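You operate a simulated robot arm through the tools that you are given. There is no shell and no other tool.

You are at the controls of a simulated two-armed robot. One attempt, no reset.

## Task
Test the torch on low, then full flame, then shut it off.
Fine: stand the black mat in the grey channel before you light it on low, and leave it there.

Only the result counts: the job must be done as asked and must still hold three seconds after the hand-in. Knocking over, shifting, dropping, spilling or breaking anything else fails it.

## Robot
Two 7-joint arms with fingered hands on one trunk that stands fixed in place. Base frame: the origin is at the foot of the trunk, x ahead of it, y to its left, z up. Units: mm, degrees, N and s.
The left shoulder is at [70, 139, 1133], the right one opposite. With the tool pointing down near the work surface each hand reaches from about 440 to 840 mm from the base axis, measured 20 degrees to its own side. Payload 3.9 kg a hand.
The TCP of each hand is the grasp point between the finger pads, 29 mm short of the fingertips. In the tool frame z runs along the fingers and y along their closing line. The gripper opens to 100 mm. The gripper's body begins 34 mm behind the TCP. The gripper is a hand of 5 fingers: y runs from the thumb to the fingers, the wrist lies at [-15, -105, -177] in the tool frame.
Orientation is that of the tool frame in the base frame, as [roll, pitch, yaw] about the fixed x, y, z axes, in that order (R = Rz(yaw) Ry(pitch) Rx(roll)). With the fingers straight down and the wrist toward the robot, the tool's x, y and z point along [0, 1, 0], [1, 0, 0] and [0, 0, -1] of the base frame.

## Interface
- The arms move only by the tool nudge_tool. It takes "left_deltas", "right_deltas" or both (then of equal length, played together; a hand with none holds still); each is a list that holds one entry, the list of rows, each a list of 6 numbers: the shift along the tool's x, y, z in units of 200 mm (1.0 is 200 mm), then the turn, a rotation vector about the tool's x, y, z in units of 180 degrees (1.0 is 180 degrees). In form: [[[dx, dy, dz, wx, wy, wz], ...]]. A call has 1 to 20 rows; each row is the pose to reach, as a shift and turn from the pose commanded when the call began, along the tool's axes at that moment. A call with a number of a shift or a turn outside -1 to 1 is refused whole. Rows are played at 5 a second. More than 50 mm and 8.6 degrees between two rows, and nothing of the call is played. A pose out of reach is approached as far as the arm can. The call stops where the force on the tool passes 40 N (or 10 N more than at its start, if that is more) or the arm is blocked; 0.2 s more then pass. In this call time passes only in rows, and 0.2 s behind the last. The reply holds the time, the measured pose of the TCP, the force on the tool along the base axes, the opening and the grip force, in the units named above and with some noise, with the torque about the TCP (base axes, N m) and any sound that the robot's microphone picked up.
- Cameras (640 x 400 px; columns grow to the right, rows downward): "scene" is now at [141.5, 12.7, 1465.8]; the picture's right is [0.14, -0.99, 0.00], its down [-0.46, -0.07, -0.89] and it looks along [0.88, 0.13, -0.46] (base axes); focal length 214 px, centre (320, 200). "left" rides on the left gripper at [-66, -86, -121] in its tool frame; the picture's right is [-0.76, -0.31, 0.58], its down [0.59, -0.70, 0.40] and it looks along [0.28, 0.64, 0.71] (tool axes); focal length 247 px, centre (320, 200). "right" rides on the right gripper at [66, -86, -121] in its tool frame; the picture's right is [-0.76, 0.31, -0.58], its down [-0.59, -0.70, 0.40] and it looks along [-0.28, 0.64, 0.71] (tool axes); focal length 247 px, centre (320, 200). There is no depth. A picture from a camera that has moved, and an enlarged one, comes with that camera's place and axes in the base frame and with its lens.
- get_image(camera): a new picture of that camera. It takes no simulated time.
- lift_body(by): slides the trunk up (or, below 0, down) by that many mm; the arms and the scene camera ride with it, the base frame stays. It gives what a move gives, with no picture.
- curl_fingers(index, middle, ring, little, thumb_bend, thumb_turn, hand): sets how far each is bent, from 0 (flat) to 1 (curled in); at 0.3 the hand is open as for a grip, at 0.7 the pads meet at the TCP. One left out holds its place. A second passes; each finger stops where it meets its share of the squeeze, and holds until it gets a number again. It is the only way to open and close the hand. It gives what a move gives, with no picture; readings hold the bend of each and the force on index, middle, ring, little, thumb and palm. thumb_turn goes from beside the hand (0) to across from the fingers (1), as for a grip.
- pan_tilt(pan, tilt): turns the head with the scene camera to pan (to the left, within 86 degrees either way) and tilt (down, from -29 to 69), counted from straight ahead of the robot. It gives what a move gives.
- zoom(camera, box): a new picture of the part [left, top, right, bottom] of that camera's present view, enlarged. It takes no simulated time.
- job_done(): hands the job in; it is judged then, once.

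Nothing tells you positions but the pictures and the camera data. Unless the task says otherwise, let go and move clear before handing in.

The tools are called after "Request:" by a JSON object that holds its "method" and its "body". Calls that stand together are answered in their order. nudge_tool: Moves the arms, as the interface text tells. Its arguments: {"type":"object","properties":{"left_deltas":{"type":"array","items":{"type":"array","items":{"type":"array","items":{"type":"number"}}}},"right_deltas":{"type":"array","items":{"type":"array","items":{"type":"array","items":{"type":"number"}}}}},"required":[]} The other tools are called the same way: lift_body (by) slides the trunk up or down; curl_fingers (index, middle, ring, little, thumb_bend, thumb_turn, hand) moves the fingers one by one; pan_tilt (pan, tilt) turns the head that bears the scene camera; get_image (camera) takes a picture; zoom (camera, box) takes an enlarged picture of a part of a camera's view; job_done () hands the job in.

At the start:

```text
time: 0.0
left_tool_pos: [481.2, 302.6, 1415.4]
left_ee_rot: [180.0, 0.0, 96.7]
left_ft_force: [-0.7, 0.6, -0.1]
left_torque: [0.0, 0.02, -0.03]
left_grip_width: 100.0
left_gripper_force: 0.1
left_shape: jaw
left_bend: [0.3, 0.3, 0.3, 0.3, 0.3, 0.98]
left_finger forces: [0.0, 0.1, 0.0, 0.0, 0.0, 0.0]
right_tool_pos: [415.9, -120.0, 1416.9]
right_ee_rot: [180.0, 0.0, 96.7]
right_ft_force: [-0.1, 0.1, 0.2]
right_torque: [-0.02, 0.0, -0.03]
right_grip_width: 99.9
right_gripper_force: 0.0
right_shape: jaw
right_bend: [0.3, 0.3, 0.3, 0.3, 0.3, 0.98]
right_finger forces: [0.0, 0.0, 0.0, 0.0, 0.0, 0.0]
trunk travel left (down, up): [-775.0, 65.0]
head pan, tilt: [8.2, 27.6]
```

scene: 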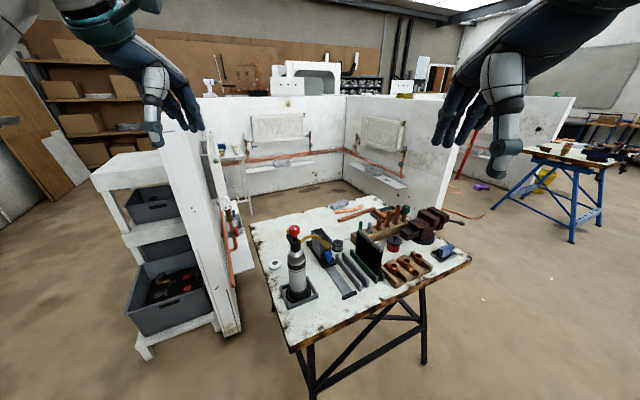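
right: 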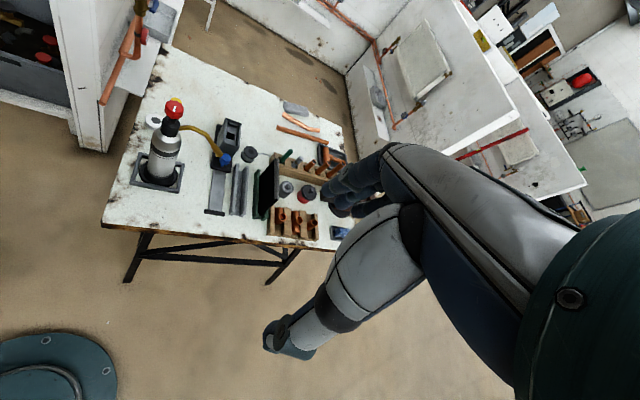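
left: 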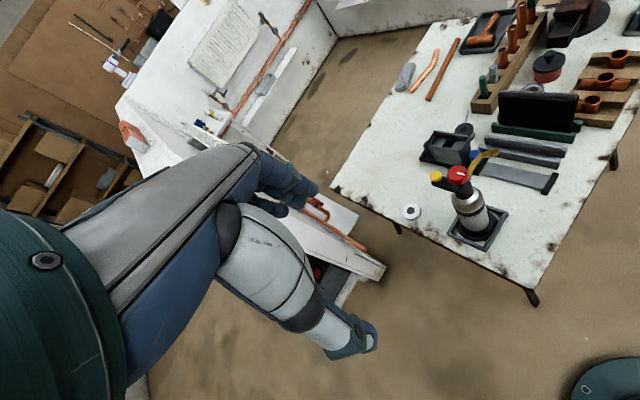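

I see a workbench with a torch bottle (red knob), a hose, a black mat standing in something green, and a grey channel nearby. I'll zoom in for detail before moving.

Request:
{"method": "zoom", "body": {"camera": "scene", "box": [250, 190, 410, 310]}}

Request:
{"method": "zoom", "body": {"camera": "left", "box": [390, 60, 630, 260]}}

Request:
{"method": "zoom", "body": {"camera": "right", "box": [120, 80, 360, 250]}}

Request:
{"method": "zoom", "body": {"camera": "scene", "box": [330, 190, 490, 310]}}

```text
3.33 times, centred on (330, 250) of scene
camera zoom: at [141.5, 12.7, 1465.8], right [0.14, -0.99, 0.0], down [-0.46, -0.07, -0.89], along [0.88, 0.13, -0.46], focal length 715 px, centre (287, 33)
```

zoom: 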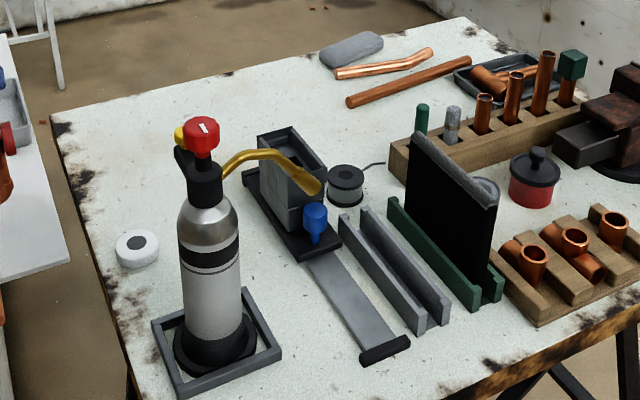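

```text
2.00 times, centred on (510, 160) of left
camera zoom: at [405.2, 228.2, 1536.3], right [-0.22, -0.79, -0.58], down [-0.77, 0.5, -0.4], along [0.6, 0.36, -0.71], focal length 494 px, centre (-60, 280)
```

zoom: 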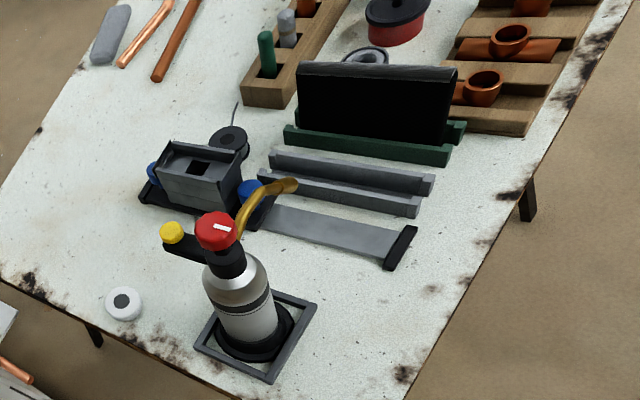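

```text
2.35 times, centred on (240, 165) of right
camera zoom: at [322.5, -63.8, 1536.8], right [0.39, -0.72, 0.58], down [-0.63, -0.67, -0.4], along [0.67, -0.21, -0.71], focal length 581 px, centre (508, 282)
```

zoom: 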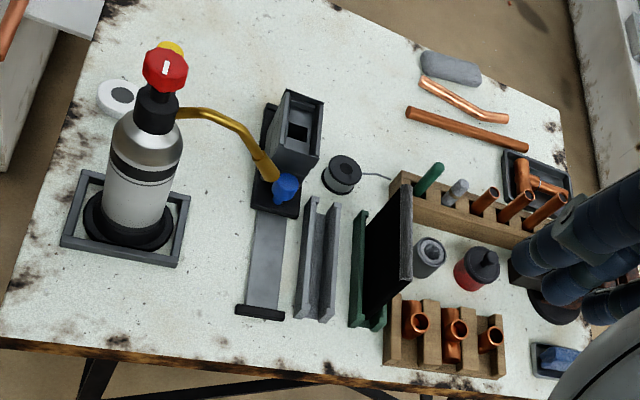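

```text
3.33 times, centred on (410, 250) of scene
camera zoom: at [141.5, 12.7, 1465.8], right [0.14, -0.99, 0.0], down [-0.46, -0.07, -0.89], along [0.88, 0.13, -0.46], focal length 715 px, centre (20, 33)
```

zoom: 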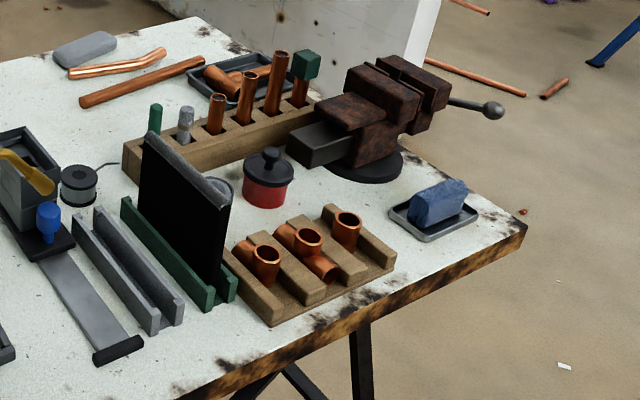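

I can make out a torch bottle with a red knob on top and a yellow igniter on a side arm. The black mat is in a green channel, with a grey channel next to it toward the torch. I'll point the head down at the bench for a better look.

Request:
{"method": "pan_tilt", "body": {"pan": 8, "tilt": 48}}

Request:
{"method": "get_image", "body": {"camera": "scene"}}

Request:
{"method": "zoom", "body": {"camera": "scene", "box": [250, 100, 330, 150]}}

```text
time: 0.8
left_tool_pos: [480.8, 302.6, 1416.3]
left_ee_rot: [179.9, -0.1, 96.8]
left_ft_force: [-0.8, 0.1, 0.5]
left_torque: [0.0, 0.03, 0.0]
left_grip_width: 99.8
left_gripper_force: 0.0
left_shape: jaw
left_bend: [0.3, 0.3, 0.3, 0.3, 0.3, 0.98]
left_finger forces: [0.1, 0.0, 0.0, 0.0, 0.0, 0.1]
right_tool_pos: [415.5, -118.3, 1417.0]
right_ee_rot: [179.9, 0.1, 96.7]
right_ft_force: [0.3, -0.7, 0.5]
right_torque: [-0.01, 0.01, -0.03]
right_grip_width: 99.9
right_gripper_force: 0.2
right_shape: jaw
right_bend: [0.3, 0.3, 0.3, 0.3, 0.3, 0.98]
right_finger forces: [0.1, 0.0, 0.0, 0.0, 0.1, 0.1]
trunk travel left (down, up): [-775.0, 65.0]
head pan, tilt: [8.0, 48.0]
```

```text
taken
camera scene: at [129.2, 10.6, 1435.2], right [0.14, -0.99, 0.0], down [-0.74, -0.1, -0.67], along [0.66, 0.09, -0.74], focal length 214 px, centre (320, 200)
```

scene: 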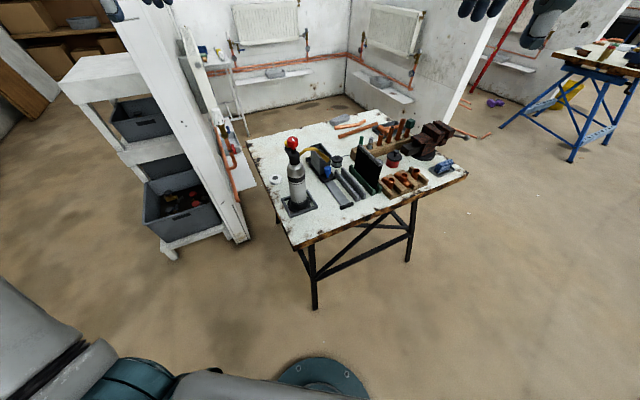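

```text
8.00 times, centred on (290, 125) of scene
camera zoom: at [129.2, 10.6, 1435.2], right [0.14, -0.99, 0.0], down [-0.74, -0.1, -0.67], along [0.66, 0.09, -0.74], focal length 1716 px, centre (560, 800)
```

zoom: 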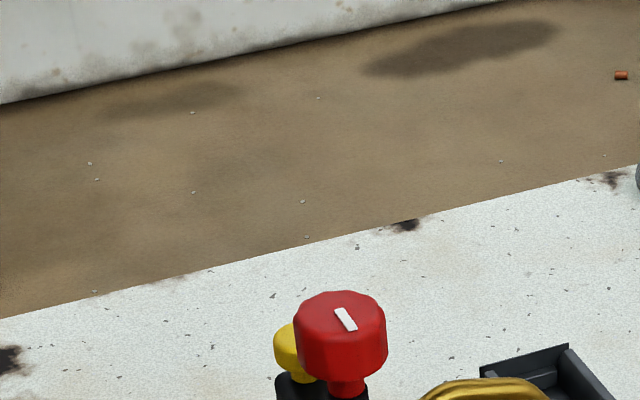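

The torch base is near (664, 175), its knob is at about z 1080, and the table is at about z 780. I'll bring the right hand over and down so its camera gets a closer view.

Request:
{"method": "nudge_tool", "body": {"right_deltas": [[[0.1325, 0.07, 0.139, 0, 0, 0], [0.265, 0.14, 0.278, 0, 0, 0], [0.3975, 0.21, 0.4175, 0, 0, 0], [0.53, 0.28, 0.557, 0, 0, 0], [0.6625, 0.35, 0.696, 0, 0, 0], [0.795, 0.42, 0.835, 0, 0, 0]]]}}

Request:
{"method": "get_image", "body": {"camera": "right"}}

Request:
{"method": "get_image", "body": {"camera": "scene"}}

```text
time: 2.2
left_tool_pos: [481.3, 304.3, 1414.4]
left_ee_rot: [-180.0, 0.2, 96.7]
left_ft_force: [-0.4, -0.4, -0.5]
left_torque: [-0.03, 0.0, 0.0]
left_grip_width: 99.9
left_gripper_force: 0.1
left_shape: jaw
left_bend: [0.3, 0.3, 0.3, 0.3, 0.3, 0.98]
left_finger forces: [0.0, 0.1, 0.0, 0.0, 0.1, 0.1]
right_tool_pos: [479.1, 48.7, 1248.4]
right_ee_rot: [-180.0, 0.0, 96.7]
right_ft_force: [0.3, -0.2, -0.5]
right_torque: [0.01, 0.0, -0.04]
right_grip_width: 99.9
right_gripper_force: 0.1
right_shape: jaw
right_bend: [0.3, 0.3, 0.3, 0.3, 0.3, 0.98]
right_finger forces: [0.0, 0.0, 0.1, 0.0, 0.1, 0.1]
trunk travel left (down, up): [-775.0, 65.0]
head pan, tilt: [8.0, 48.0]
```

```text
taken
camera right: at [386.5, 106.0, 1369.9], right [0.39, -0.71, 0.58], down [-0.63, -0.67, -0.4], along [0.67, -0.21, -0.71], focal length 247 px, centre (320, 200)
```

right: 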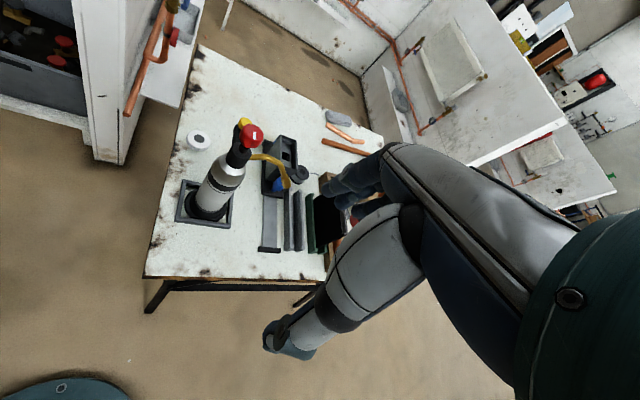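

```text
taken
camera scene: at [129.8, 12.8, 1435.1], right [0.14, -0.99, 0.0], down [-0.74, -0.1, -0.67], along [0.66, 0.09, -0.74], focal length 214 px, centre (320, 200)
```

scene: 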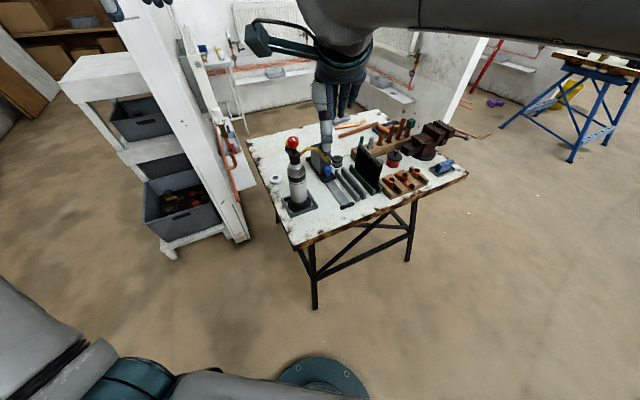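

The torch is in clear view from the right-hand camera. I'll zoom in on the knob and the channels.

Request:
{"method": "zoom", "body": {"camera": "right", "box": [160, 100, 360, 260]}}

Request:
{"method": "zoom", "body": {"camera": "right", "box": [215, 105, 295, 165]}}

Request:
{"method": "zoom", "body": {"camera": "right", "box": [250, 125, 350, 255]}}

Request:
{"method": "zoom", "body": {"camera": "scene", "box": [270, 110, 390, 220]}}

Request:
{"method": "zoom", "body": {"camera": "left", "box": [420, 80, 620, 250]}}

```text
2.50 times, centred on (260, 180) of right
camera zoom: at [386.5, 106.0, 1369.9], right [0.39, -0.71, 0.58], down [-0.63, -0.67, -0.4], along [0.67, -0.21, -0.71], focal length 617 px, centre (470, 250)
```

zoom: 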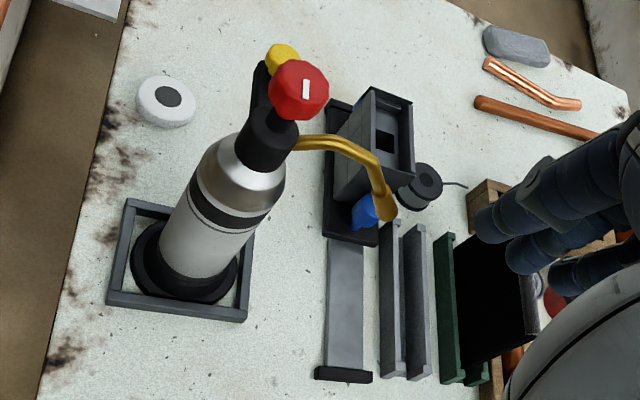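

```text
6.67 times, centred on (255, 135) of right
camera zoom: at [386.5, 106.0, 1369.9], right [0.39, -0.71, 0.58], down [-0.63, -0.67, -0.4], along [0.67, -0.21, -0.71], focal length 1646 px, centre (753, 633)
```

zoom: 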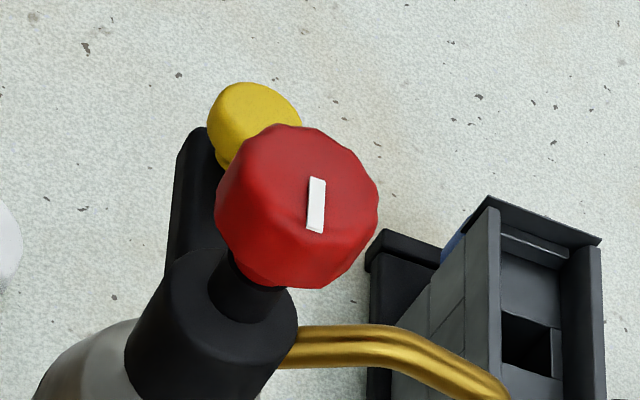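

```text
3.08 times, centred on (300, 190) of right
camera zoom: at [386.5, 106.0, 1369.9], right [0.39, -0.71, 0.58], down [-0.63, -0.67, -0.4], along [0.67, -0.21, -0.71], focal length 760 px, centre (382, 231)
```

zoom: 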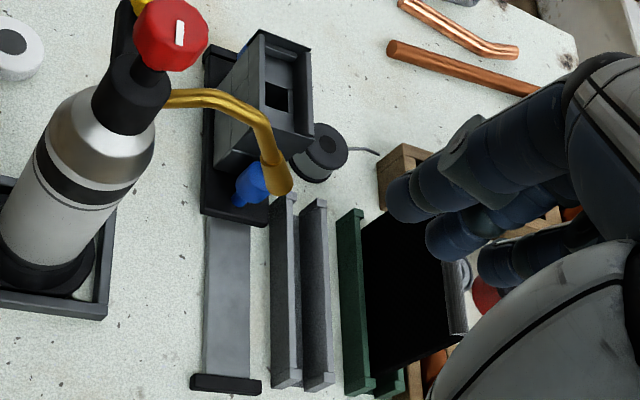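

```text
3.64 times, centred on (330, 165) of scene
camera zoom: at [129.8, 12.8, 1435.1], right [0.14, -0.99, 0.0], down [-0.74, -0.1, -0.67], along [0.66, 0.09, -0.74], focal length 780 px, centre (284, 327)
```

zoom: 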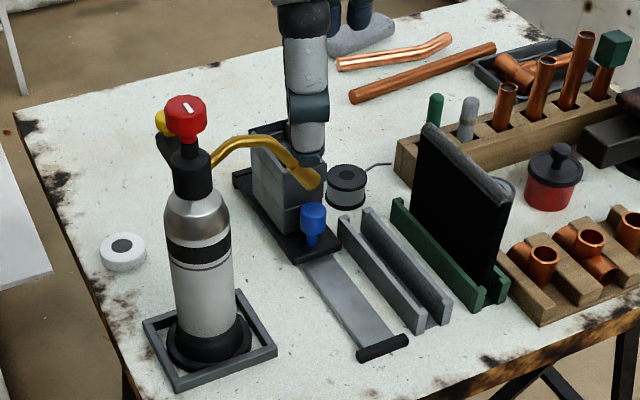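

```text
2.35 times, centred on (520, 165) of left
camera zoom: at [405.9, 230.7, 1535.7], right [-0.22, -0.79, -0.58], down [-0.77, 0.5, -0.4], along [0.6, 0.36, -0.71], focal length 581 px, centre (-151, 282)
```

zoom: 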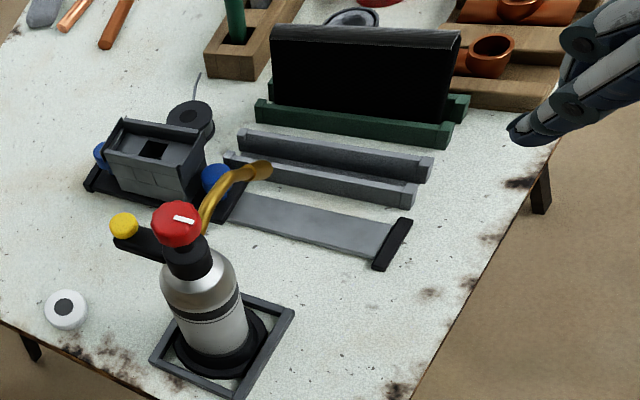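

The mat's top edge runs roughly from (757, -118) to (871, -38) at z of about 960, a yaw of about 35°. I'll move the right hand back to the right and turn it to yaw 35, to test whether the right arm can hold the orientation the mat needs.

Request:
{"method": "nudge_tool", "body": {"right_deltas": [[[-0.11, 0.03, 0, 0, 0, 0.0429], [-0.22, 0.06, 0, 0, 0, 0.0857], [-0.33, 0.09, 0, 0, 0, 0.1286], [-0.44, 0.12, 0, 0, 0, 0.1714], [-0.55, 0.15, 0, 0, 0, 0.2143], [-0.66, 0.18, 0, 0, 0, 0.2571], [-0.77, 0.21, 0, 0, 0, 0.3], [-0.88, 0.24, 0, 0, 0, 0.343]]]}}

Request:
{"method": "get_image", "body": {"camera": "right"}}

Request:
{"method": "get_image", "body": {"camera": "scene"}}

```text
time: 4.0
left_tool_pos: [481.2, 302.4, 1414.1]
left_ee_rot: [-180.0, 0.0, 96.6]
left_ft_force: [0.2, -0.3, 0.4]
left_torque: [0.04, 0.01, 0.0]
left_grip_width: 100.1
left_gripper_force: 0.1
left_shape: jaw
left_bend: [0.3, 0.3, 0.3, 0.3, 0.3, 0.98]
left_finger forces: [0.0, 0.0, 0.1, 0.1, 0.1, 0.0]
right_tool_pos: [549.2, -121.9, 1248.7]
right_ee_rot: [180.0, -0.1, 34.9]
right_ft_force: [0.2, -0.6, 0.5]
right_torque: [0.0, 0.01, 0.0]
right_grip_width: 99.7
right_gripper_force: 0.1
right_shape: jaw
right_bend: [0.3, 0.3, 0.3, 0.3, 0.3, 0.98]
right_finger forces: [0.1, 0.0, 0.0, 0.1, 0.1, 0.0]
trunk travel left (down, up): [-775.0, 65.0]
head pan, tilt: [8.0, 48.0]
```

```text
taken
camera right: at [554.2, -13.4, 1369.3], right [-0.45, -0.68, 0.58], down [-0.89, 0.24, -0.4], along [0.13, -0.69, -0.71], focal length 247 px, centre (320, 200)
```

right: 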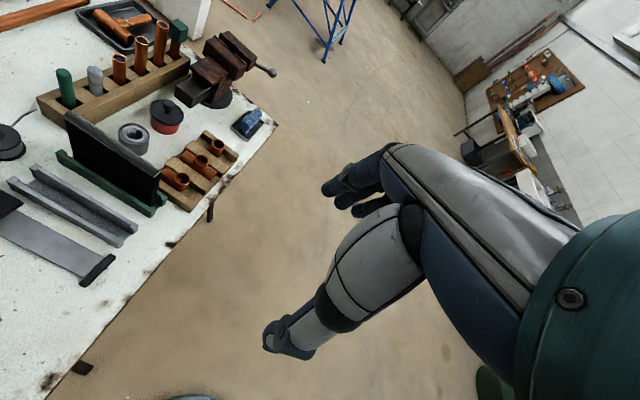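

```text
taken
camera scene: at [130.0, 10.8, 1435.1], right [0.14, -0.99, 0.0], down [-0.74, -0.1, -0.67], along [0.66, 0.09, -0.74], focal length 214 px, centre (320, 200)
```

scene: 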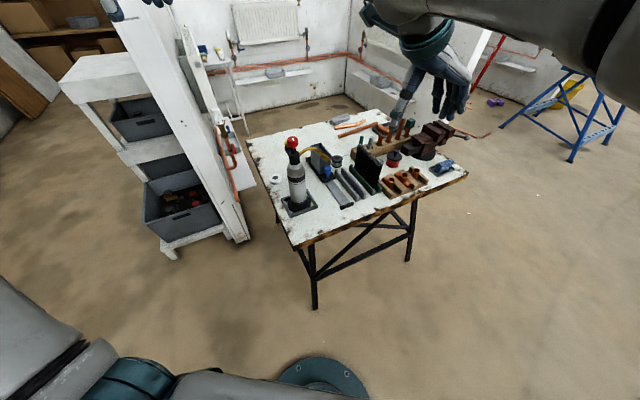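

The right arm held yaw 35, and its camera now sees the mat and both channels. I'll zoom in, then shift the hand to get a stereo fix.

Request:
{"method": "zoom", "body": {"camera": "right", "box": [0, 60, 280, 290]}}

Request:
{"method": "nudge_tool", "body": {"right_deltas": [[[0.2, -0.05, 0.1, 0, 0, 0], [0.4, -0.1, 0.2, 0, 0, 0], [0.6, -0.15, 0.3, 0, 0, 0], [0.75, -0.2, 0.4, 0, 0, 0], [0.9, -0.25, 0.5, 0, 0, 0]]]}}

Request:
{"method": "get_image", "body": {"camera": "right"}}

Request:
{"method": "get_image", "body": {"camera": "scene"}}

```text
1.74 times, centred on (140, 175) of right
camera zoom: at [554.2, -13.4, 1369.3], right [-0.45, -0.68, 0.58], down [-0.89, 0.24, -0.4], along [0.13, -0.69, -0.71], focal length 430 px, centre (633, 244)
```

zoom: 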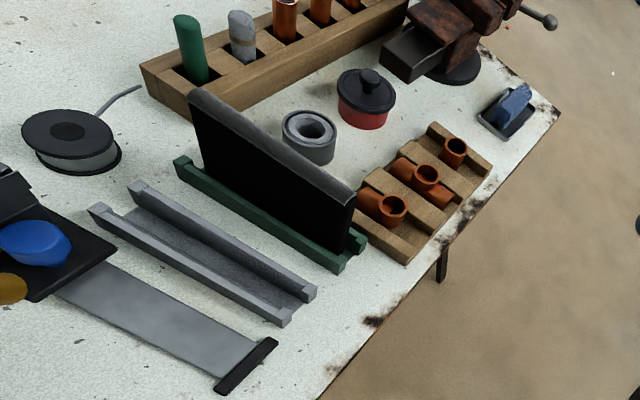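

```text
time: 5.2
left_tool_pos: [481.7, 305.8, 1413.7]
left_ee_rot: [180.0, 0.1, 96.8]
left_ft_force: [0.7, -0.3, 0.3]
left_torque: [0.01, 0.0, 0.03]
left_grip_width: 99.6
left_gripper_force: 0.1
left_shape: jaw
left_bend: [0.3, 0.3, 0.3, 0.3, 0.3, 0.98]
left_finger forces: [0.0, 0.0, 0.1, 0.0, 0.1, 0.0]
right_tool_pos: [657.4, 17.9, 1146.0]
right_ee_rot: [179.7, 0.1, 34.5]
right_ft_force: [-0.7, -0.5, -0.4]
right_torque: [0.03, -0.02, -0.01]
right_grip_width: 99.8
right_gripper_force: 0.0
right_shape: jaw
right_bend: [0.3, 0.3, 0.3, 0.3, 0.3, 0.98]
right_finger forces: [0.0, 0.1, 0.0, 0.0, 0.0, 0.0]
right hand out of reach, approached as far as the arm can: row 5
trunk travel left (down, up): [-775.0, 65.0]
head pan, tilt: [8.0, 48.0]
```

```text
taken
camera right: at [662.1, 127.0, 1265.0], right [-0.45, -0.68, 0.58], down [-0.88, 0.24, -0.4], along [0.13, -0.69, -0.71], focal length 247 px, centre (320, 200)
```

right: 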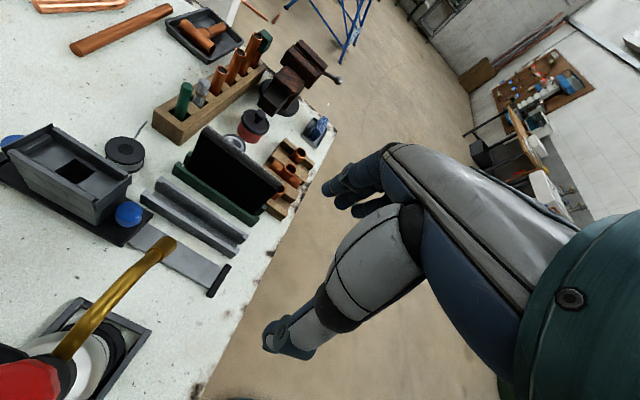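

```text
taken
camera scene: at [129.7, 12.2, 1435.1], right [0.14, -0.99, 0.0], down [-0.74, -0.1, -0.67], along [0.66, 0.09, -0.74], focal length 214 px, centre (320, 200)
```

scene: 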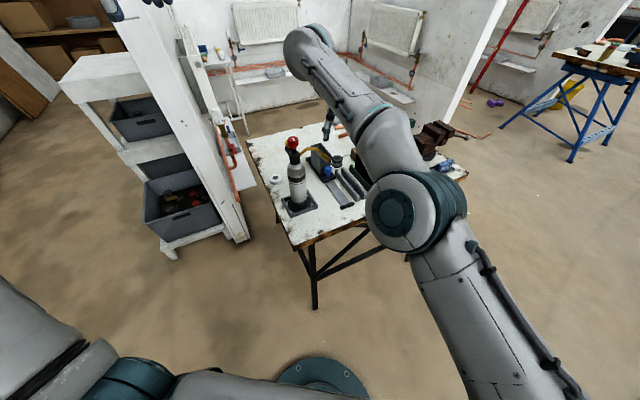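

I can reach this far at yaw 35, but the limit suggests a top-down grip at the mat's centre is too far away. A tilted grip on the mat's near top corner would keep the wrist closer. I'll zoom here for the stereo fix.

Request:
{"method": "zoom", "body": {"camera": "right", "box": [130, 100, 330, 300]}}

Request:
{"method": "zoom", "body": {"camera": "right", "box": [0, 200, 240, 400]}}

Request:
{"method": "zoom", "body": {"camera": "scene", "box": [270, 110, 390, 220]}}

```text
2.00 times, centred on (230, 200) of right
camera zoom: at [662.1, 127.0, 1265.0], right [-0.45, -0.68, 0.58], down [-0.88, 0.24, -0.4], along [0.13, -0.69, -0.71], focal length 494 px, centre (500, 200)
```

zoom: 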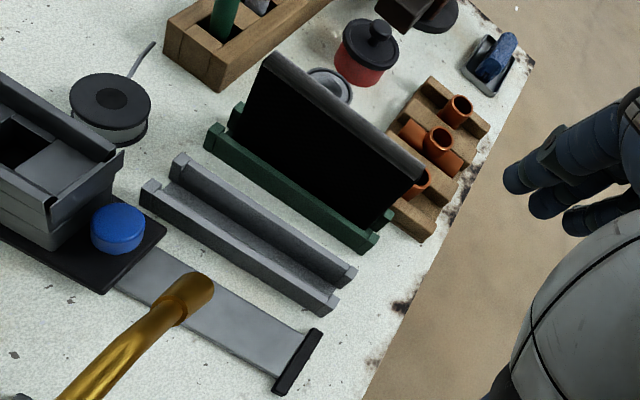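

```text
2.00 times, centred on (120, 300) of right
camera zoom: at [662.1, 127.0, 1265.0], right [-0.45, -0.68, 0.58], down [-0.88, 0.24, -0.4], along [0.13, -0.69, -0.71], focal length 494 px, centre (720, 0)
```

zoom: 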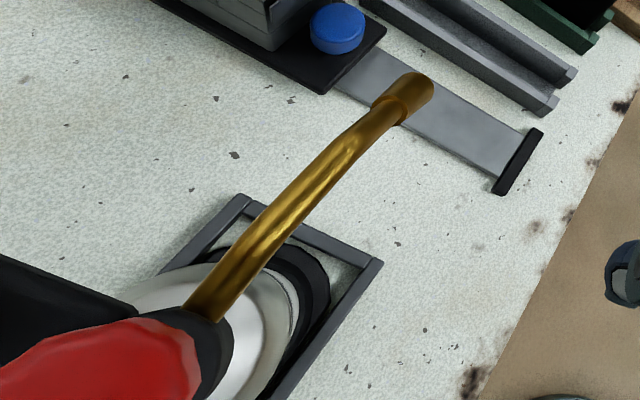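

```text
3.64 times, centred on (330, 165) of scene
camera zoom: at [129.7, 12.2, 1435.1], right [0.14, -0.99, 0.0], down [-0.74, -0.1, -0.67], along [0.66, 0.09, -0.74], focal length 780 px, centre (284, 327)
```

zoom: 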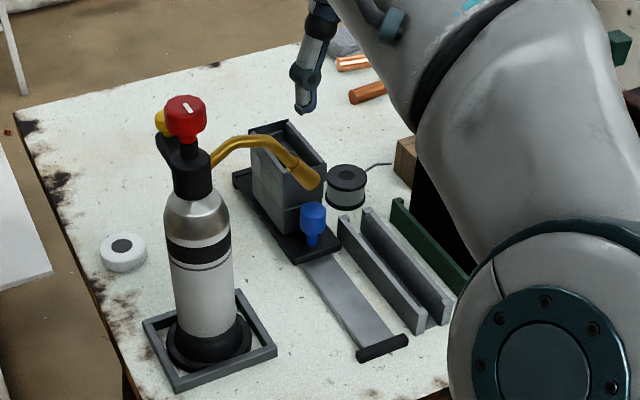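

The grey channel runs from about (717, -65) to (858, 32) with its top near z 827. The green one is parallel and about 72 mm to the right, and the mat's near top corner is near (763, -118, 948). I'll tilt the right hand 30° and hover it above that corner.

Request:
{"method": "nudge_tool", "body": {"right_deltas": [[[0.037, 0.172, 0.096, 0, 0.0333, 0], [0.074, 0.344, 0.192, 0, 0.0667, 0], [0.111, 0.516, 0.288, 0, 0.1, 0], [0.148, 0.688, 0.384, 0, 0.1333, 0], [0.185, 0.86, 0.48, 0, 0.1667, 0]]]}}

Request:
{"method": "get_image", "body": {"camera": "right"}}

Request:
{"method": "get_image", "body": {"camera": "scene"}}

Request:
{"method": "get_image", "body": {"camera": "left"}}

```text
time: 6.4
left_tool_pos: [482.9, 300.4, 1415.5]
left_ee_rot: [-179.9, 0.0, 96.7]
left_ft_force: [0.5, 0.8, -0.1]
left_torque: [0.0, 0.05, 0.02]
left_grip_width: 100.0
left_gripper_force: 0.0
left_shape: jaw
left_bend: [0.3, 0.3, 0.3, 0.3, 0.3, 0.98]
left_finger forces: [0.0, 0.0, 0.1, 0.1, 0.0, 0.0]
right_tool_pos: [788.6, -99.9, 1049.6]
right_ee_rot: [180.0, -30.0, 35.1]
right_ft_force: [0.2, 0.4, -0.3]
right_torque: [0.02, 0.0, 0.03]
right_grip_width: 99.8
right_gripper_force: 0.2
right_shape: jaw
right_bend: [0.3, 0.3, 0.3, 0.3, 0.3, 0.98]
right_finger forces: [0.0, 0.0, 0.0, 0.0, 0.0, 0.0]
trunk travel left (down, up): [-775.0, 65.0]
head pan, tilt: [8.0, 48.0]
```

```text
taken
camera right: at [736.2, -31.5, 1187.3], right [-0.6, -0.79, 0.12], down [-0.66, 0.4, -0.64], along [0.46, -0.46, -0.76], focal length 247 px, centre (320, 200)
```

right: 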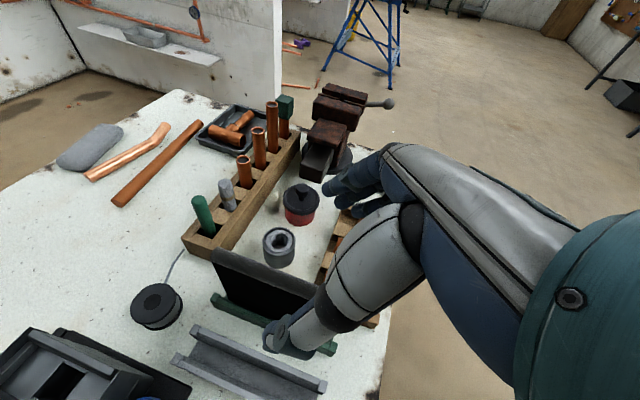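

```text
taken
camera scene: at [130.4, 9.4, 1435.1], right [0.14, -0.99, 0.0], down [-0.74, -0.1, -0.67], along [0.66, 0.09, -0.74], focal length 214 px, centre (320, 200)
```

scene: 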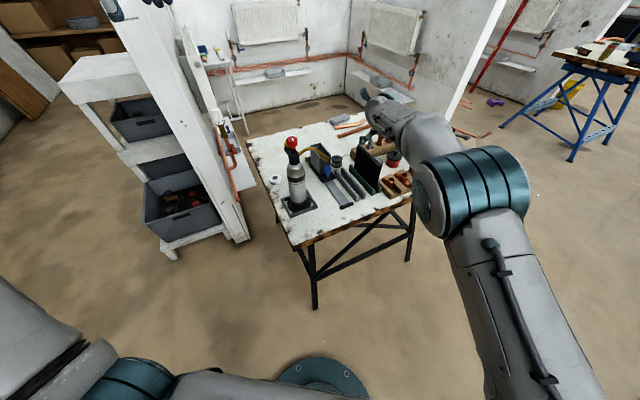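

```text
taken
camera left: at [406.6, 227.0, 1536.1], right [-0.22, -0.79, -0.58], down [-0.77, 0.5, -0.4], along [0.6, 0.36, -0.71], focal length 247 px, centre (320, 200)
```

left: 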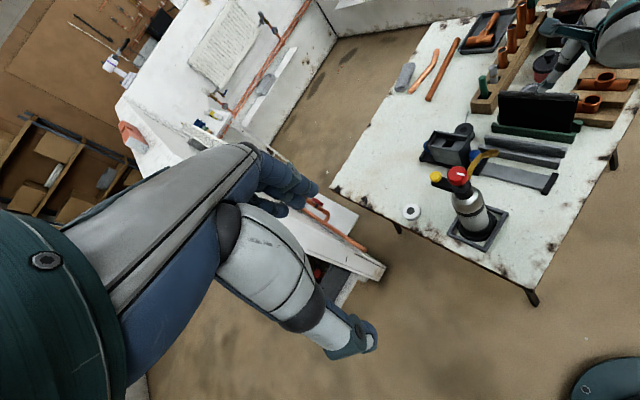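

The hand reached the hover pose. I'll zoom in on the mat beneath it, and view the hand from the side with the scene camera, before going down.

Request:
{"method": "zoom", "body": {"camera": "right", "box": [170, 220, 350, 400]}}

Request:
{"method": "zoom", "body": {"camera": "scene", "box": [320, 90, 420, 220]}}

Request:
{"method": "zoom", "body": {"camera": "left", "box": [460, 20, 640, 200]}}

```text
2.22 times, centred on (260, 310) of right
camera zoom: at [736.2, -31.5, 1187.3], right [-0.6, -0.79, 0.12], down [-0.66, 0.4, -0.64], along [0.46, -0.46, -0.76], focal length 549 px, centre (453, -44)
```

zoom: 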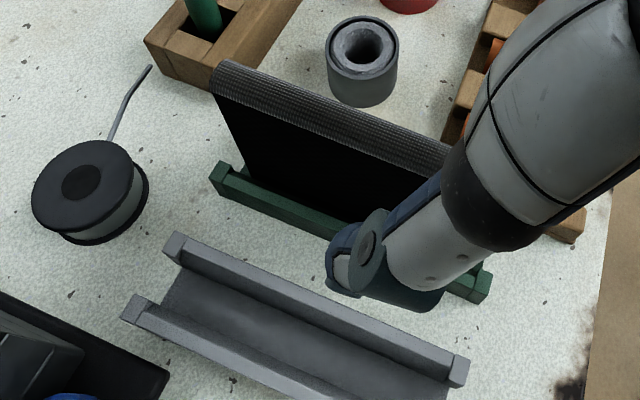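

```text
3.08 times, centred on (370, 155) of scene
camera zoom: at [130.4, 9.4, 1435.1], right [0.14, -0.99, 0.0], down [-0.74, -0.1, -0.67], along [0.66, 0.09, -0.74], focal length 660 px, centre (166, 338)
```

zoom: 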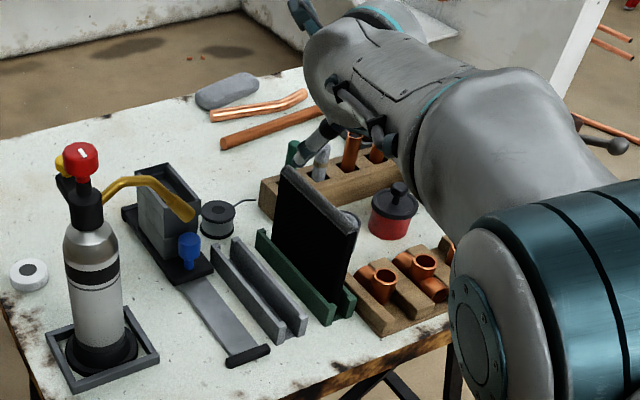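

```text
2.22 times, centred on (550, 110) of left
camera zoom: at [406.6, 227.0, 1536.1], right [-0.22, -0.79, -0.58], down [-0.77, 0.5, -0.4], along [0.6, 0.36, -0.71], focal length 549 px, centre (-191, 400)
```

zoom: 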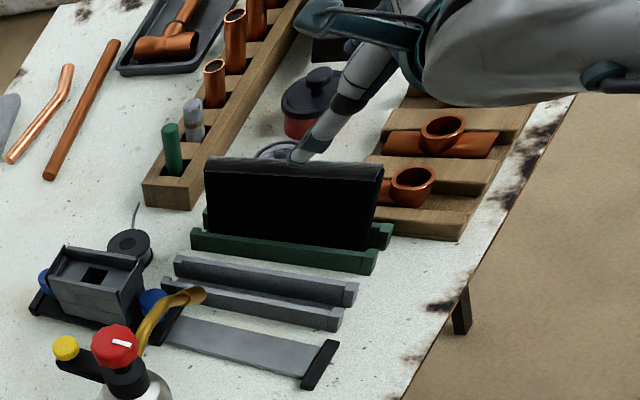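

I put the mat's ridge at z of about 947, and the hand is 5 mm left of its plane. I'll shift over and come down most of the way, straddling the mat.

Request:
{"method": "nudge_tool", "body": {"right_deltas": [[[-0.065, 0.025, 0.106, 0, 0, 0], [-0.13, 0.025, 0.212, 0, 0, 0], [-0.195, 0.025, 0.319, 0, 0, 0], [-0.26, 0.025, 0.425, 0, 0, 0]]]}}

Request:
{"method": "get_image", "body": {"camera": "right"}}

Request:
{"method": "zoom", "body": {"camera": "right", "box": [170, 140, 410, 380]}}

Request:
{"method": "zoom", "body": {"camera": "scene", "box": [320, 100, 420, 220]}}

Request:
{"method": "zoom", "body": {"camera": "left", "box": [460, 20, 640, 200]}}

```text
time: 7.4
left_tool_pos: [483.0, 302.3, 1415.3]
left_ee_rot: [-179.9, -0.1, 96.7]
left_ft_force: [-0.7, -0.4, 0.0]
left_torque: [-0.04, 0.01, 0.02]
left_grip_width: 99.7
left_gripper_force: 0.1
left_shape: jaw
left_bend: [0.3, 0.3, 0.3, 0.3, 0.3, 0.98]
left_finger forces: [0.0, 0.0, 0.0, 0.0, 0.2, 0.1]
right_tool_pos: [788.9, -106.6, 951.5]
right_ee_rot: [-179.9, -30.0, 35.0]
right_ft_force: [0.2, 0.0, -0.2]
right_torque: [-0.01, -0.02, 0.02]
right_grip_width: 99.8
right_gripper_force: 0.1
right_shape: jaw
right_bend: [0.3, 0.3, 0.3, 0.3, 0.3, 0.98]
right_finger forces: [0.0, 0.0, 0.0, 0.0, 0.1, 0.1]
trunk travel left (down, up): [-775.0, 65.0]
head pan, tilt: [8.0, 48.0]
```

```text
taken
camera right: at [736.7, -37.3, 1088.2], right [-0.6, -0.79, 0.12], down [-0.66, 0.4, -0.64], along [0.46, -0.46, -0.76], focal length 247 px, centre (320, 200)
```

right: 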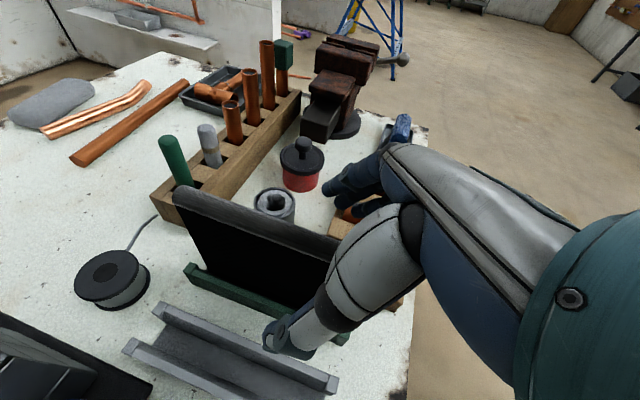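

```text
1.67 times, centred on (290, 260) of right
camera zoom: at [736.7, -37.3, 1088.2], right [-0.6, -0.79, 0.12], down [-0.66, 0.4, -0.64], along [0.46, -0.46, -0.76], focal length 412 px, centre (370, 100)
```

zoom: 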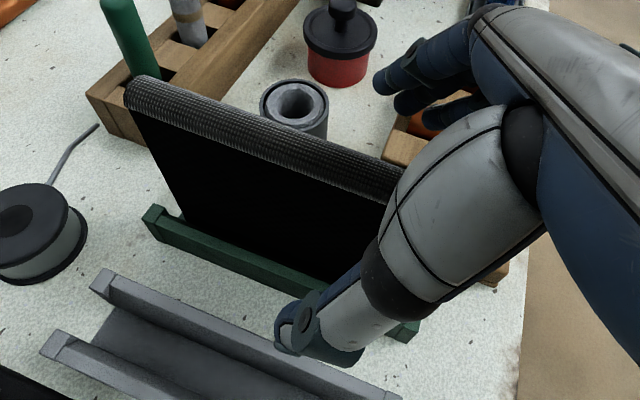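

```text
3.33 times, centred on (370, 160) of scene
camera zoom: at [130.2, 10.4, 1435.1], right [0.14, -0.99, 0.0], down [-0.74, -0.1, -0.67], along [0.66, 0.09, -0.74], focal length 715 px, centre (153, 333)
```

zoom: 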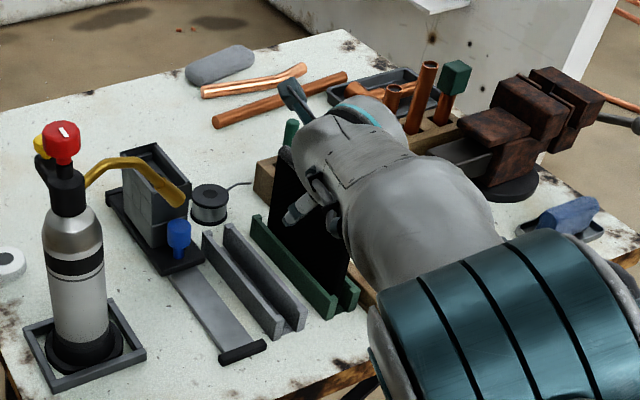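

```text
2.22 times, centred on (550, 110) of left
camera zoom: at [406.4, 228.0, 1536.0], right [-0.22, -0.79, -0.58], down [-0.77, 0.5, -0.4], along [0.6, 0.36, -0.71], focal length 549 px, centre (-191, 400)
```

zoom: 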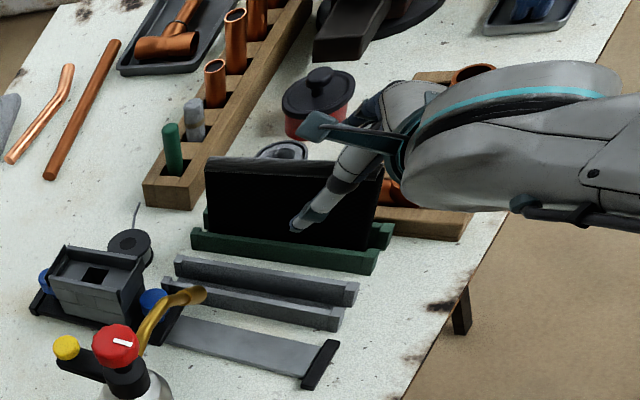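

The hand straddles the mat and lines up within about 2 mm. I'll come down the last 21 mm and close gently.

Request:
{"method": "nudge_tool", "body": {"right_deltas": [[[-0.026, 0, 0.045, 0, 0, 0], [-0.0525, 0, 0.091, 0, 0, 0]]]}}

Request:
{"method": "zoom", "body": {"camera": "right", "box": [170, 140, 410, 380]}}

Request:
{"method": "zoom", "body": {"camera": "left", "box": [520, 40, 640, 140]}}

```text
time: 8.0
left_tool_pos: [480.7, 302.7, 1415.1]
left_ee_rot: [180.0, -0.1, 96.7]
left_ft_force: [0.4, -0.1, 0.2]
left_torque: [0.01, 0.0, 0.03]
left_grip_width: 99.9
left_gripper_force: 0.1
left_shape: jaw
left_bend: [0.3, 0.3, 0.3, 0.3, 0.3, 0.98]
left_finger forces: [0.1, 0.0, 0.0, 0.0, 0.1, 0.0]
right_tool_pos: [787.5, -105.8, 930.3]
right_ee_rot: [-179.9, -30.0, 35.0]
right_ft_force: [-0.1, 0.5, 0.1]
right_torque: [-0.01, 0.0, -0.01]
right_grip_width: 99.7
right_gripper_force: 0.1
right_shape: jaw
right_bend: [0.3, 0.3, 0.3, 0.3, 0.3, 0.98]
right_finger forces: [0.0, 0.0, 0.0, 0.0, 0.0, 0.1]
trunk travel left (down, up): [-775.0, 65.0]
head pan, tilt: [8.0, 48.0]
```

```text
1.67 times, centred on (290, 260) of right
camera zoom: at [735.6, -37.1, 1067.5], right [-0.6, -0.79, 0.12], down [-0.66, 0.4, -0.64], along [0.46, -0.46, -0.76], focal length 412 px, centre (370, 100)
```

zoom: 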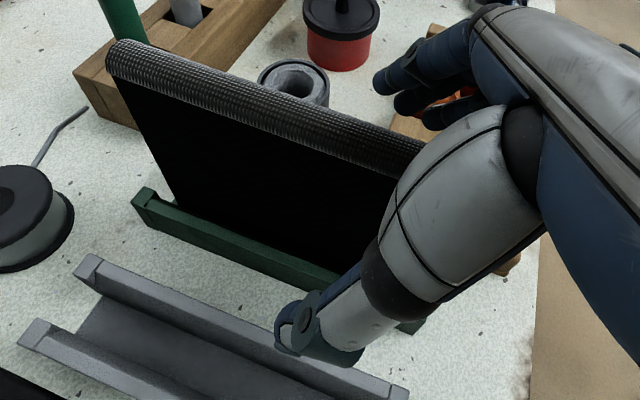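

```text
4.00 times, centred on (580, 90) of left
camera zoom: at [405.7, 228.1, 1536.1], right [-0.22, -0.79, -0.58], down [-0.77, 0.5, -0.4], along [0.6, 0.36, -0.71], focal length 988 px, centre (-720, 640)
```

zoom: 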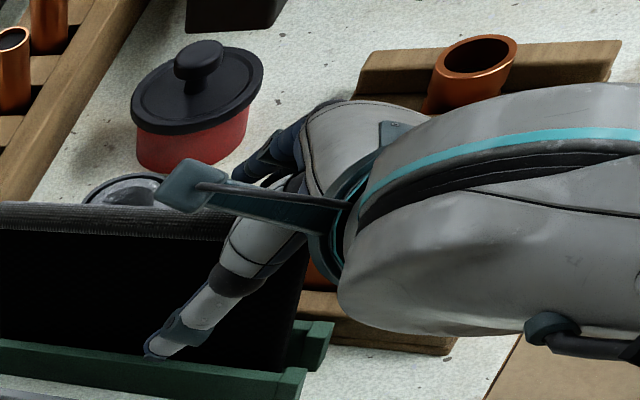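

There's no contact yet. I'll close the right hand in two steps.

Request:
{"method": "curl_fingers", "body": {"hand": "right", "index": 0.55, "middle": 0.55, "ring": 0.55, "little": 0.55, "thumb_bend": 0.55}}

Request:
{"method": "zoom", "body": {"camera": "right", "box": [170, 140, 410, 380]}}

Request:
{"method": "zoom", "body": {"camera": "left", "box": [520, 40, 640, 140]}}

```text
time: 9.0
left_tool_pos: [482.2, 303.2, 1414.1]
left_ee_rot: [-179.9, 0.1, 96.7]
left_ft_force: [0.3, -0.8, 0.0]
left_torque: [0.01, -0.03, 0.0]
left_grip_width: 99.8
left_gripper_force: 0.1
left_shape: jaw
left_bend: [0.3, 0.3, 0.3, 0.3, 0.3, 0.98]
left_finger forces: [0.0, 0.0, 0.1, 0.1, 0.0, 0.0]
right_tool_pos: [788.7, -105.0, 930.9]
right_ee_rot: [-180.0, -30.0, 35.0]
right_ft_force: [0.0, 0.0, -0.3]
right_torque: [0.0, 0.01, -0.01]
right_grip_width: 38.4
right_gripper_force: 0.0
right_shape: fingers
right_bend: [0.55, 0.55, 0.55, 0.55, 0.55, 0.98]
right_finger forces: [0.1, 0.0, 0.0, 0.0, 0.1, 0.0]
trunk travel left (down, up): [-775.0, 65.0]
head pan, tilt: [8.0, 48.0]
```

```text
1.67 times, centred on (290, 260) of right
camera zoom: at [735.3, -37.0, 1067.7], right [-0.6, -0.79, 0.12], down [-0.66, 0.4, -0.64], along [0.46, -0.46, -0.76], focal length 412 px, centre (370, 100)
```

zoom: 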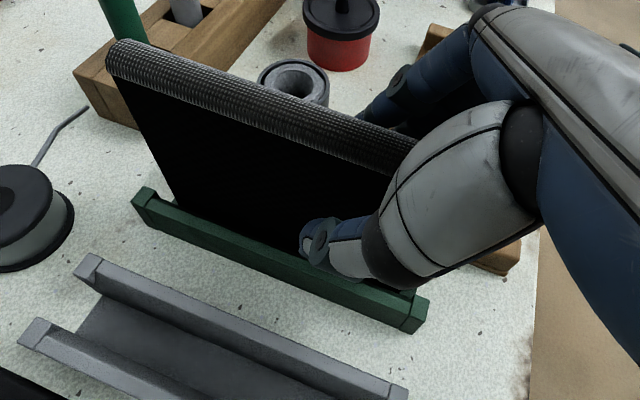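

```text
4.00 times, centred on (580, 90) of left
camera zoom: at [405.3, 228.2, 1536.2], right [-0.22, -0.79, -0.58], down [-0.77, 0.5, -0.4], along [0.6, 0.36, -0.71], focal length 988 px, centre (-720, 640)
```

zoom: 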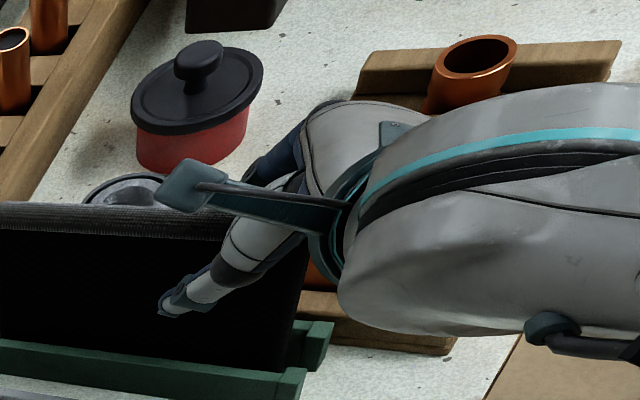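

Both sides are close to the mat and still not touching. Now I'll close fully to grip it.

Request:
{"method": "curl_fingers", "body": {"hand": "right", "index": 0.75, "middle": 0.75, "ring": 0.75, "little": 0.75, "thumb_bend": 0.75}}

Request:
{"method": "zoom", "body": {"camera": "right", "box": [170, 140, 410, 380]}}

Request:
{"method": "zoom", "body": {"camera": "left", "box": [520, 40, 640, 140]}}

```text
time: 10.0
left_tool_pos: [480.8, 302.8, 1414.2]
left_ee_rot: [180.0, 0.0, 96.7]
left_ft_force: [-1.3, -0.6, -0.6]
left_torque: [-0.02, 0.03, 0.01]
left_grip_width: 99.8
left_gripper_force: 0.1
left_shape: jaw
left_bend: [0.3, 0.3, 0.3, 0.3, 0.3, 0.98]
left_finger forces: [0.0, 0.0, 0.0, 0.0, 0.0, 0.1]
right_tool_pos: [788.5, -105.9, 930.8]
right_ee_rot: [-179.9, -30.0, 34.9]
right_ft_force: [1.4, -0.7, -0.4]
right_torque: [0.02, -0.15, 0.34]
right_grip_width: 11.2
right_gripper_force: 14.1
right_shape: fingers
right_bend: [0.74, 0.73, 0.73, 0.74, 0.66, 0.97]
right_finger forces: [4.0, 3.5, 3.8, 2.7, 13.6, 0.0]
trunk travel left (down, up): [-775.0, 65.0]
head pan, tilt: [8.0, 48.0]
```

```text
1.67 times, centred on (290, 260) of right
camera zoom: at [735.6, -37.0, 1067.4], right [-0.6, -0.79, 0.12], down [-0.66, 0.4, -0.64], along [0.46, -0.46, -0.76], focal length 412 px, centre (370, 100)
```

zoom: 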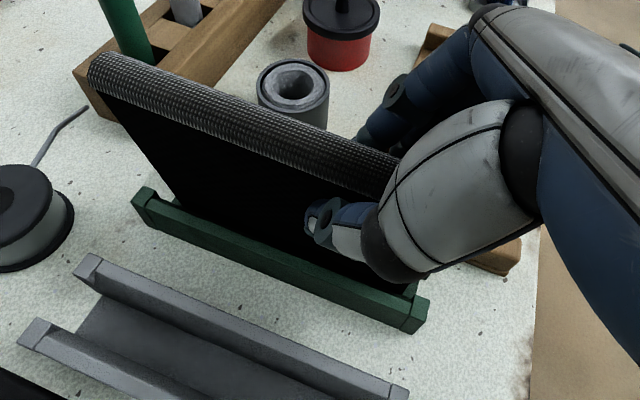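

```text
4.00 times, centred on (580, 90) of left
camera zoom: at [405.8, 228.1, 1536.1], right [-0.22, -0.79, -0.58], down [-0.77, 0.5, -0.4], along [0.6, 0.36, -0.71], focal length 988 px, centre (-720, 640)
```

zoom: 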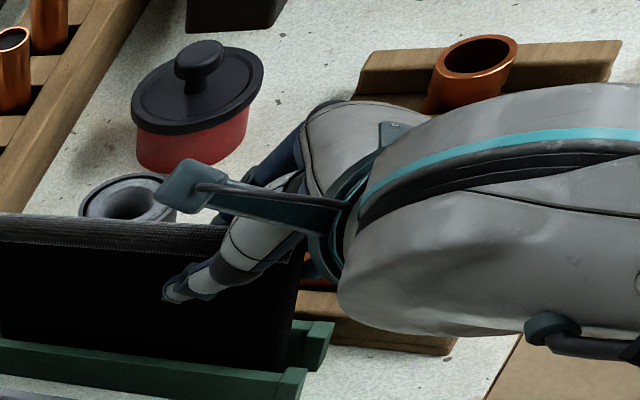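

The mat is gripped at about 14 N, and its top leaned about 9 mm toward the thumb as I closed. I'll lift slowly and check how it hangs.

Request:
{"method": "nudge_tool", "body": {"right_deltas": [[[0.025, 0, -0.0433, 0, 0, 0], [0.05, 0, -0.0866, 0, 0, 0], [0.075, 0, -0.13, 0, 0, 0], [0.1, 0, -0.1732, 0, 0, 0], [0.15, 0, -0.26, 0, 0, 0]]]}}

Request:
{"method": "get_image", "body": {"camera": "right"}}

Request:
{"method": "zoom", "body": {"camera": "scene", "box": [320, 100, 420, 220]}}

Request:
{"method": "zoom", "body": {"camera": "left", "box": [460, 20, 640, 200]}}

```text
time: 11.2
left_tool_pos: [482.1, 302.2, 1414.7]
left_ee_rot: [180.0, 0.0, 96.7]
left_ft_force: [-0.8, 0.5, 0.0]
left_torque: [0.0, -0.02, 0.0]
left_grip_width: 100.0
left_gripper_force: 0.0
left_shape: jaw
left_bend: [0.3, 0.3, 0.3, 0.3, 0.3, 0.98]
left_finger forces: [0.1, 0.0, 0.0, 0.0, 0.0, 0.0]
right_tool_pos: [785.7, -105.9, 990.5]
right_ee_rot: [180.0, -30.0, 35.1]
right_ft_force: [0.1, -0.3, -1.0]
right_torque: [-0.01, 0.04, 0.0]
right_grip_width: 11.0
right_gripper_force: 10.9
right_shape: fingers
right_bend: [0.74, 0.74, 0.75, 0.75, 0.67, 0.95]
right_finger forces: [7.5, 2.9, 0.6, 0.0, 10.8, 0.0]
trunk travel left (down, up): [-775.0, 65.0]
head pan, tilt: [8.0, 48.0]
```

```text
taken
camera right: at [733.0, -36.7, 1128.5], right [-0.6, -0.79, 0.12], down [-0.66, 0.4, -0.64], along [0.46, -0.46, -0.76], focal length 247 px, centre (320, 200)
```

right: 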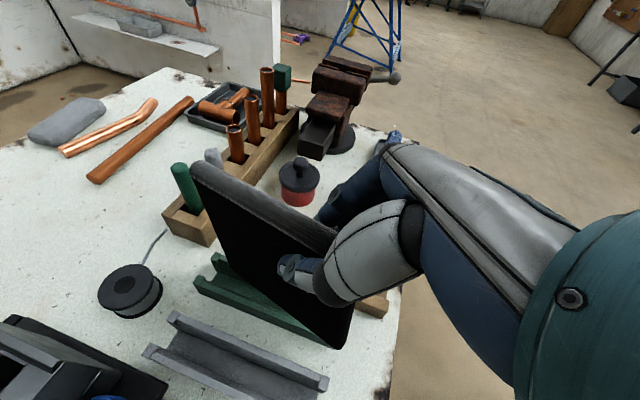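

```text
3.33 times, centred on (370, 160) of scene
camera zoom: at [128.8, 10.6, 1435.2], right [0.14, -0.99, 0.0], down [-0.74, -0.1, -0.67], along [0.66, 0.09, -0.74], focal length 715 px, centre (153, 333)
```

zoom: 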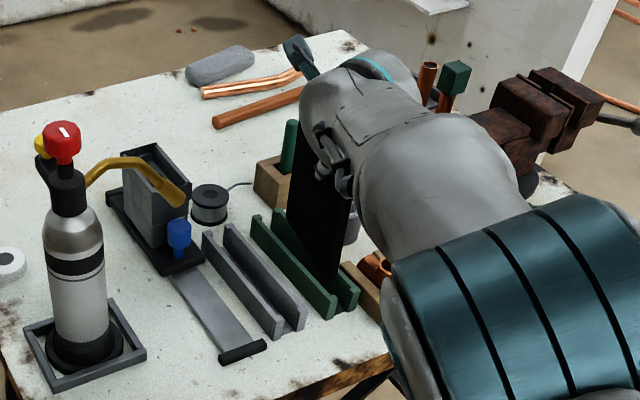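

```text
2.22 times, centred on (550, 110) of left
camera zoom: at [404.8, 228.3, 1536.4], right [-0.22, -0.79, -0.58], down [-0.77, 0.5, -0.4], along [0.6, 0.36, -0.71], focal length 549 px, centre (-191, 400)
```

zoom: 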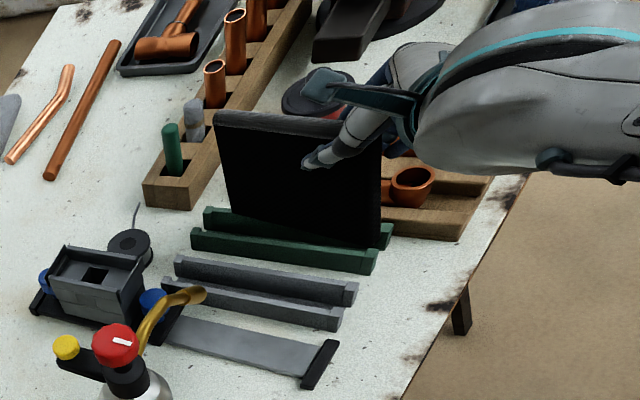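

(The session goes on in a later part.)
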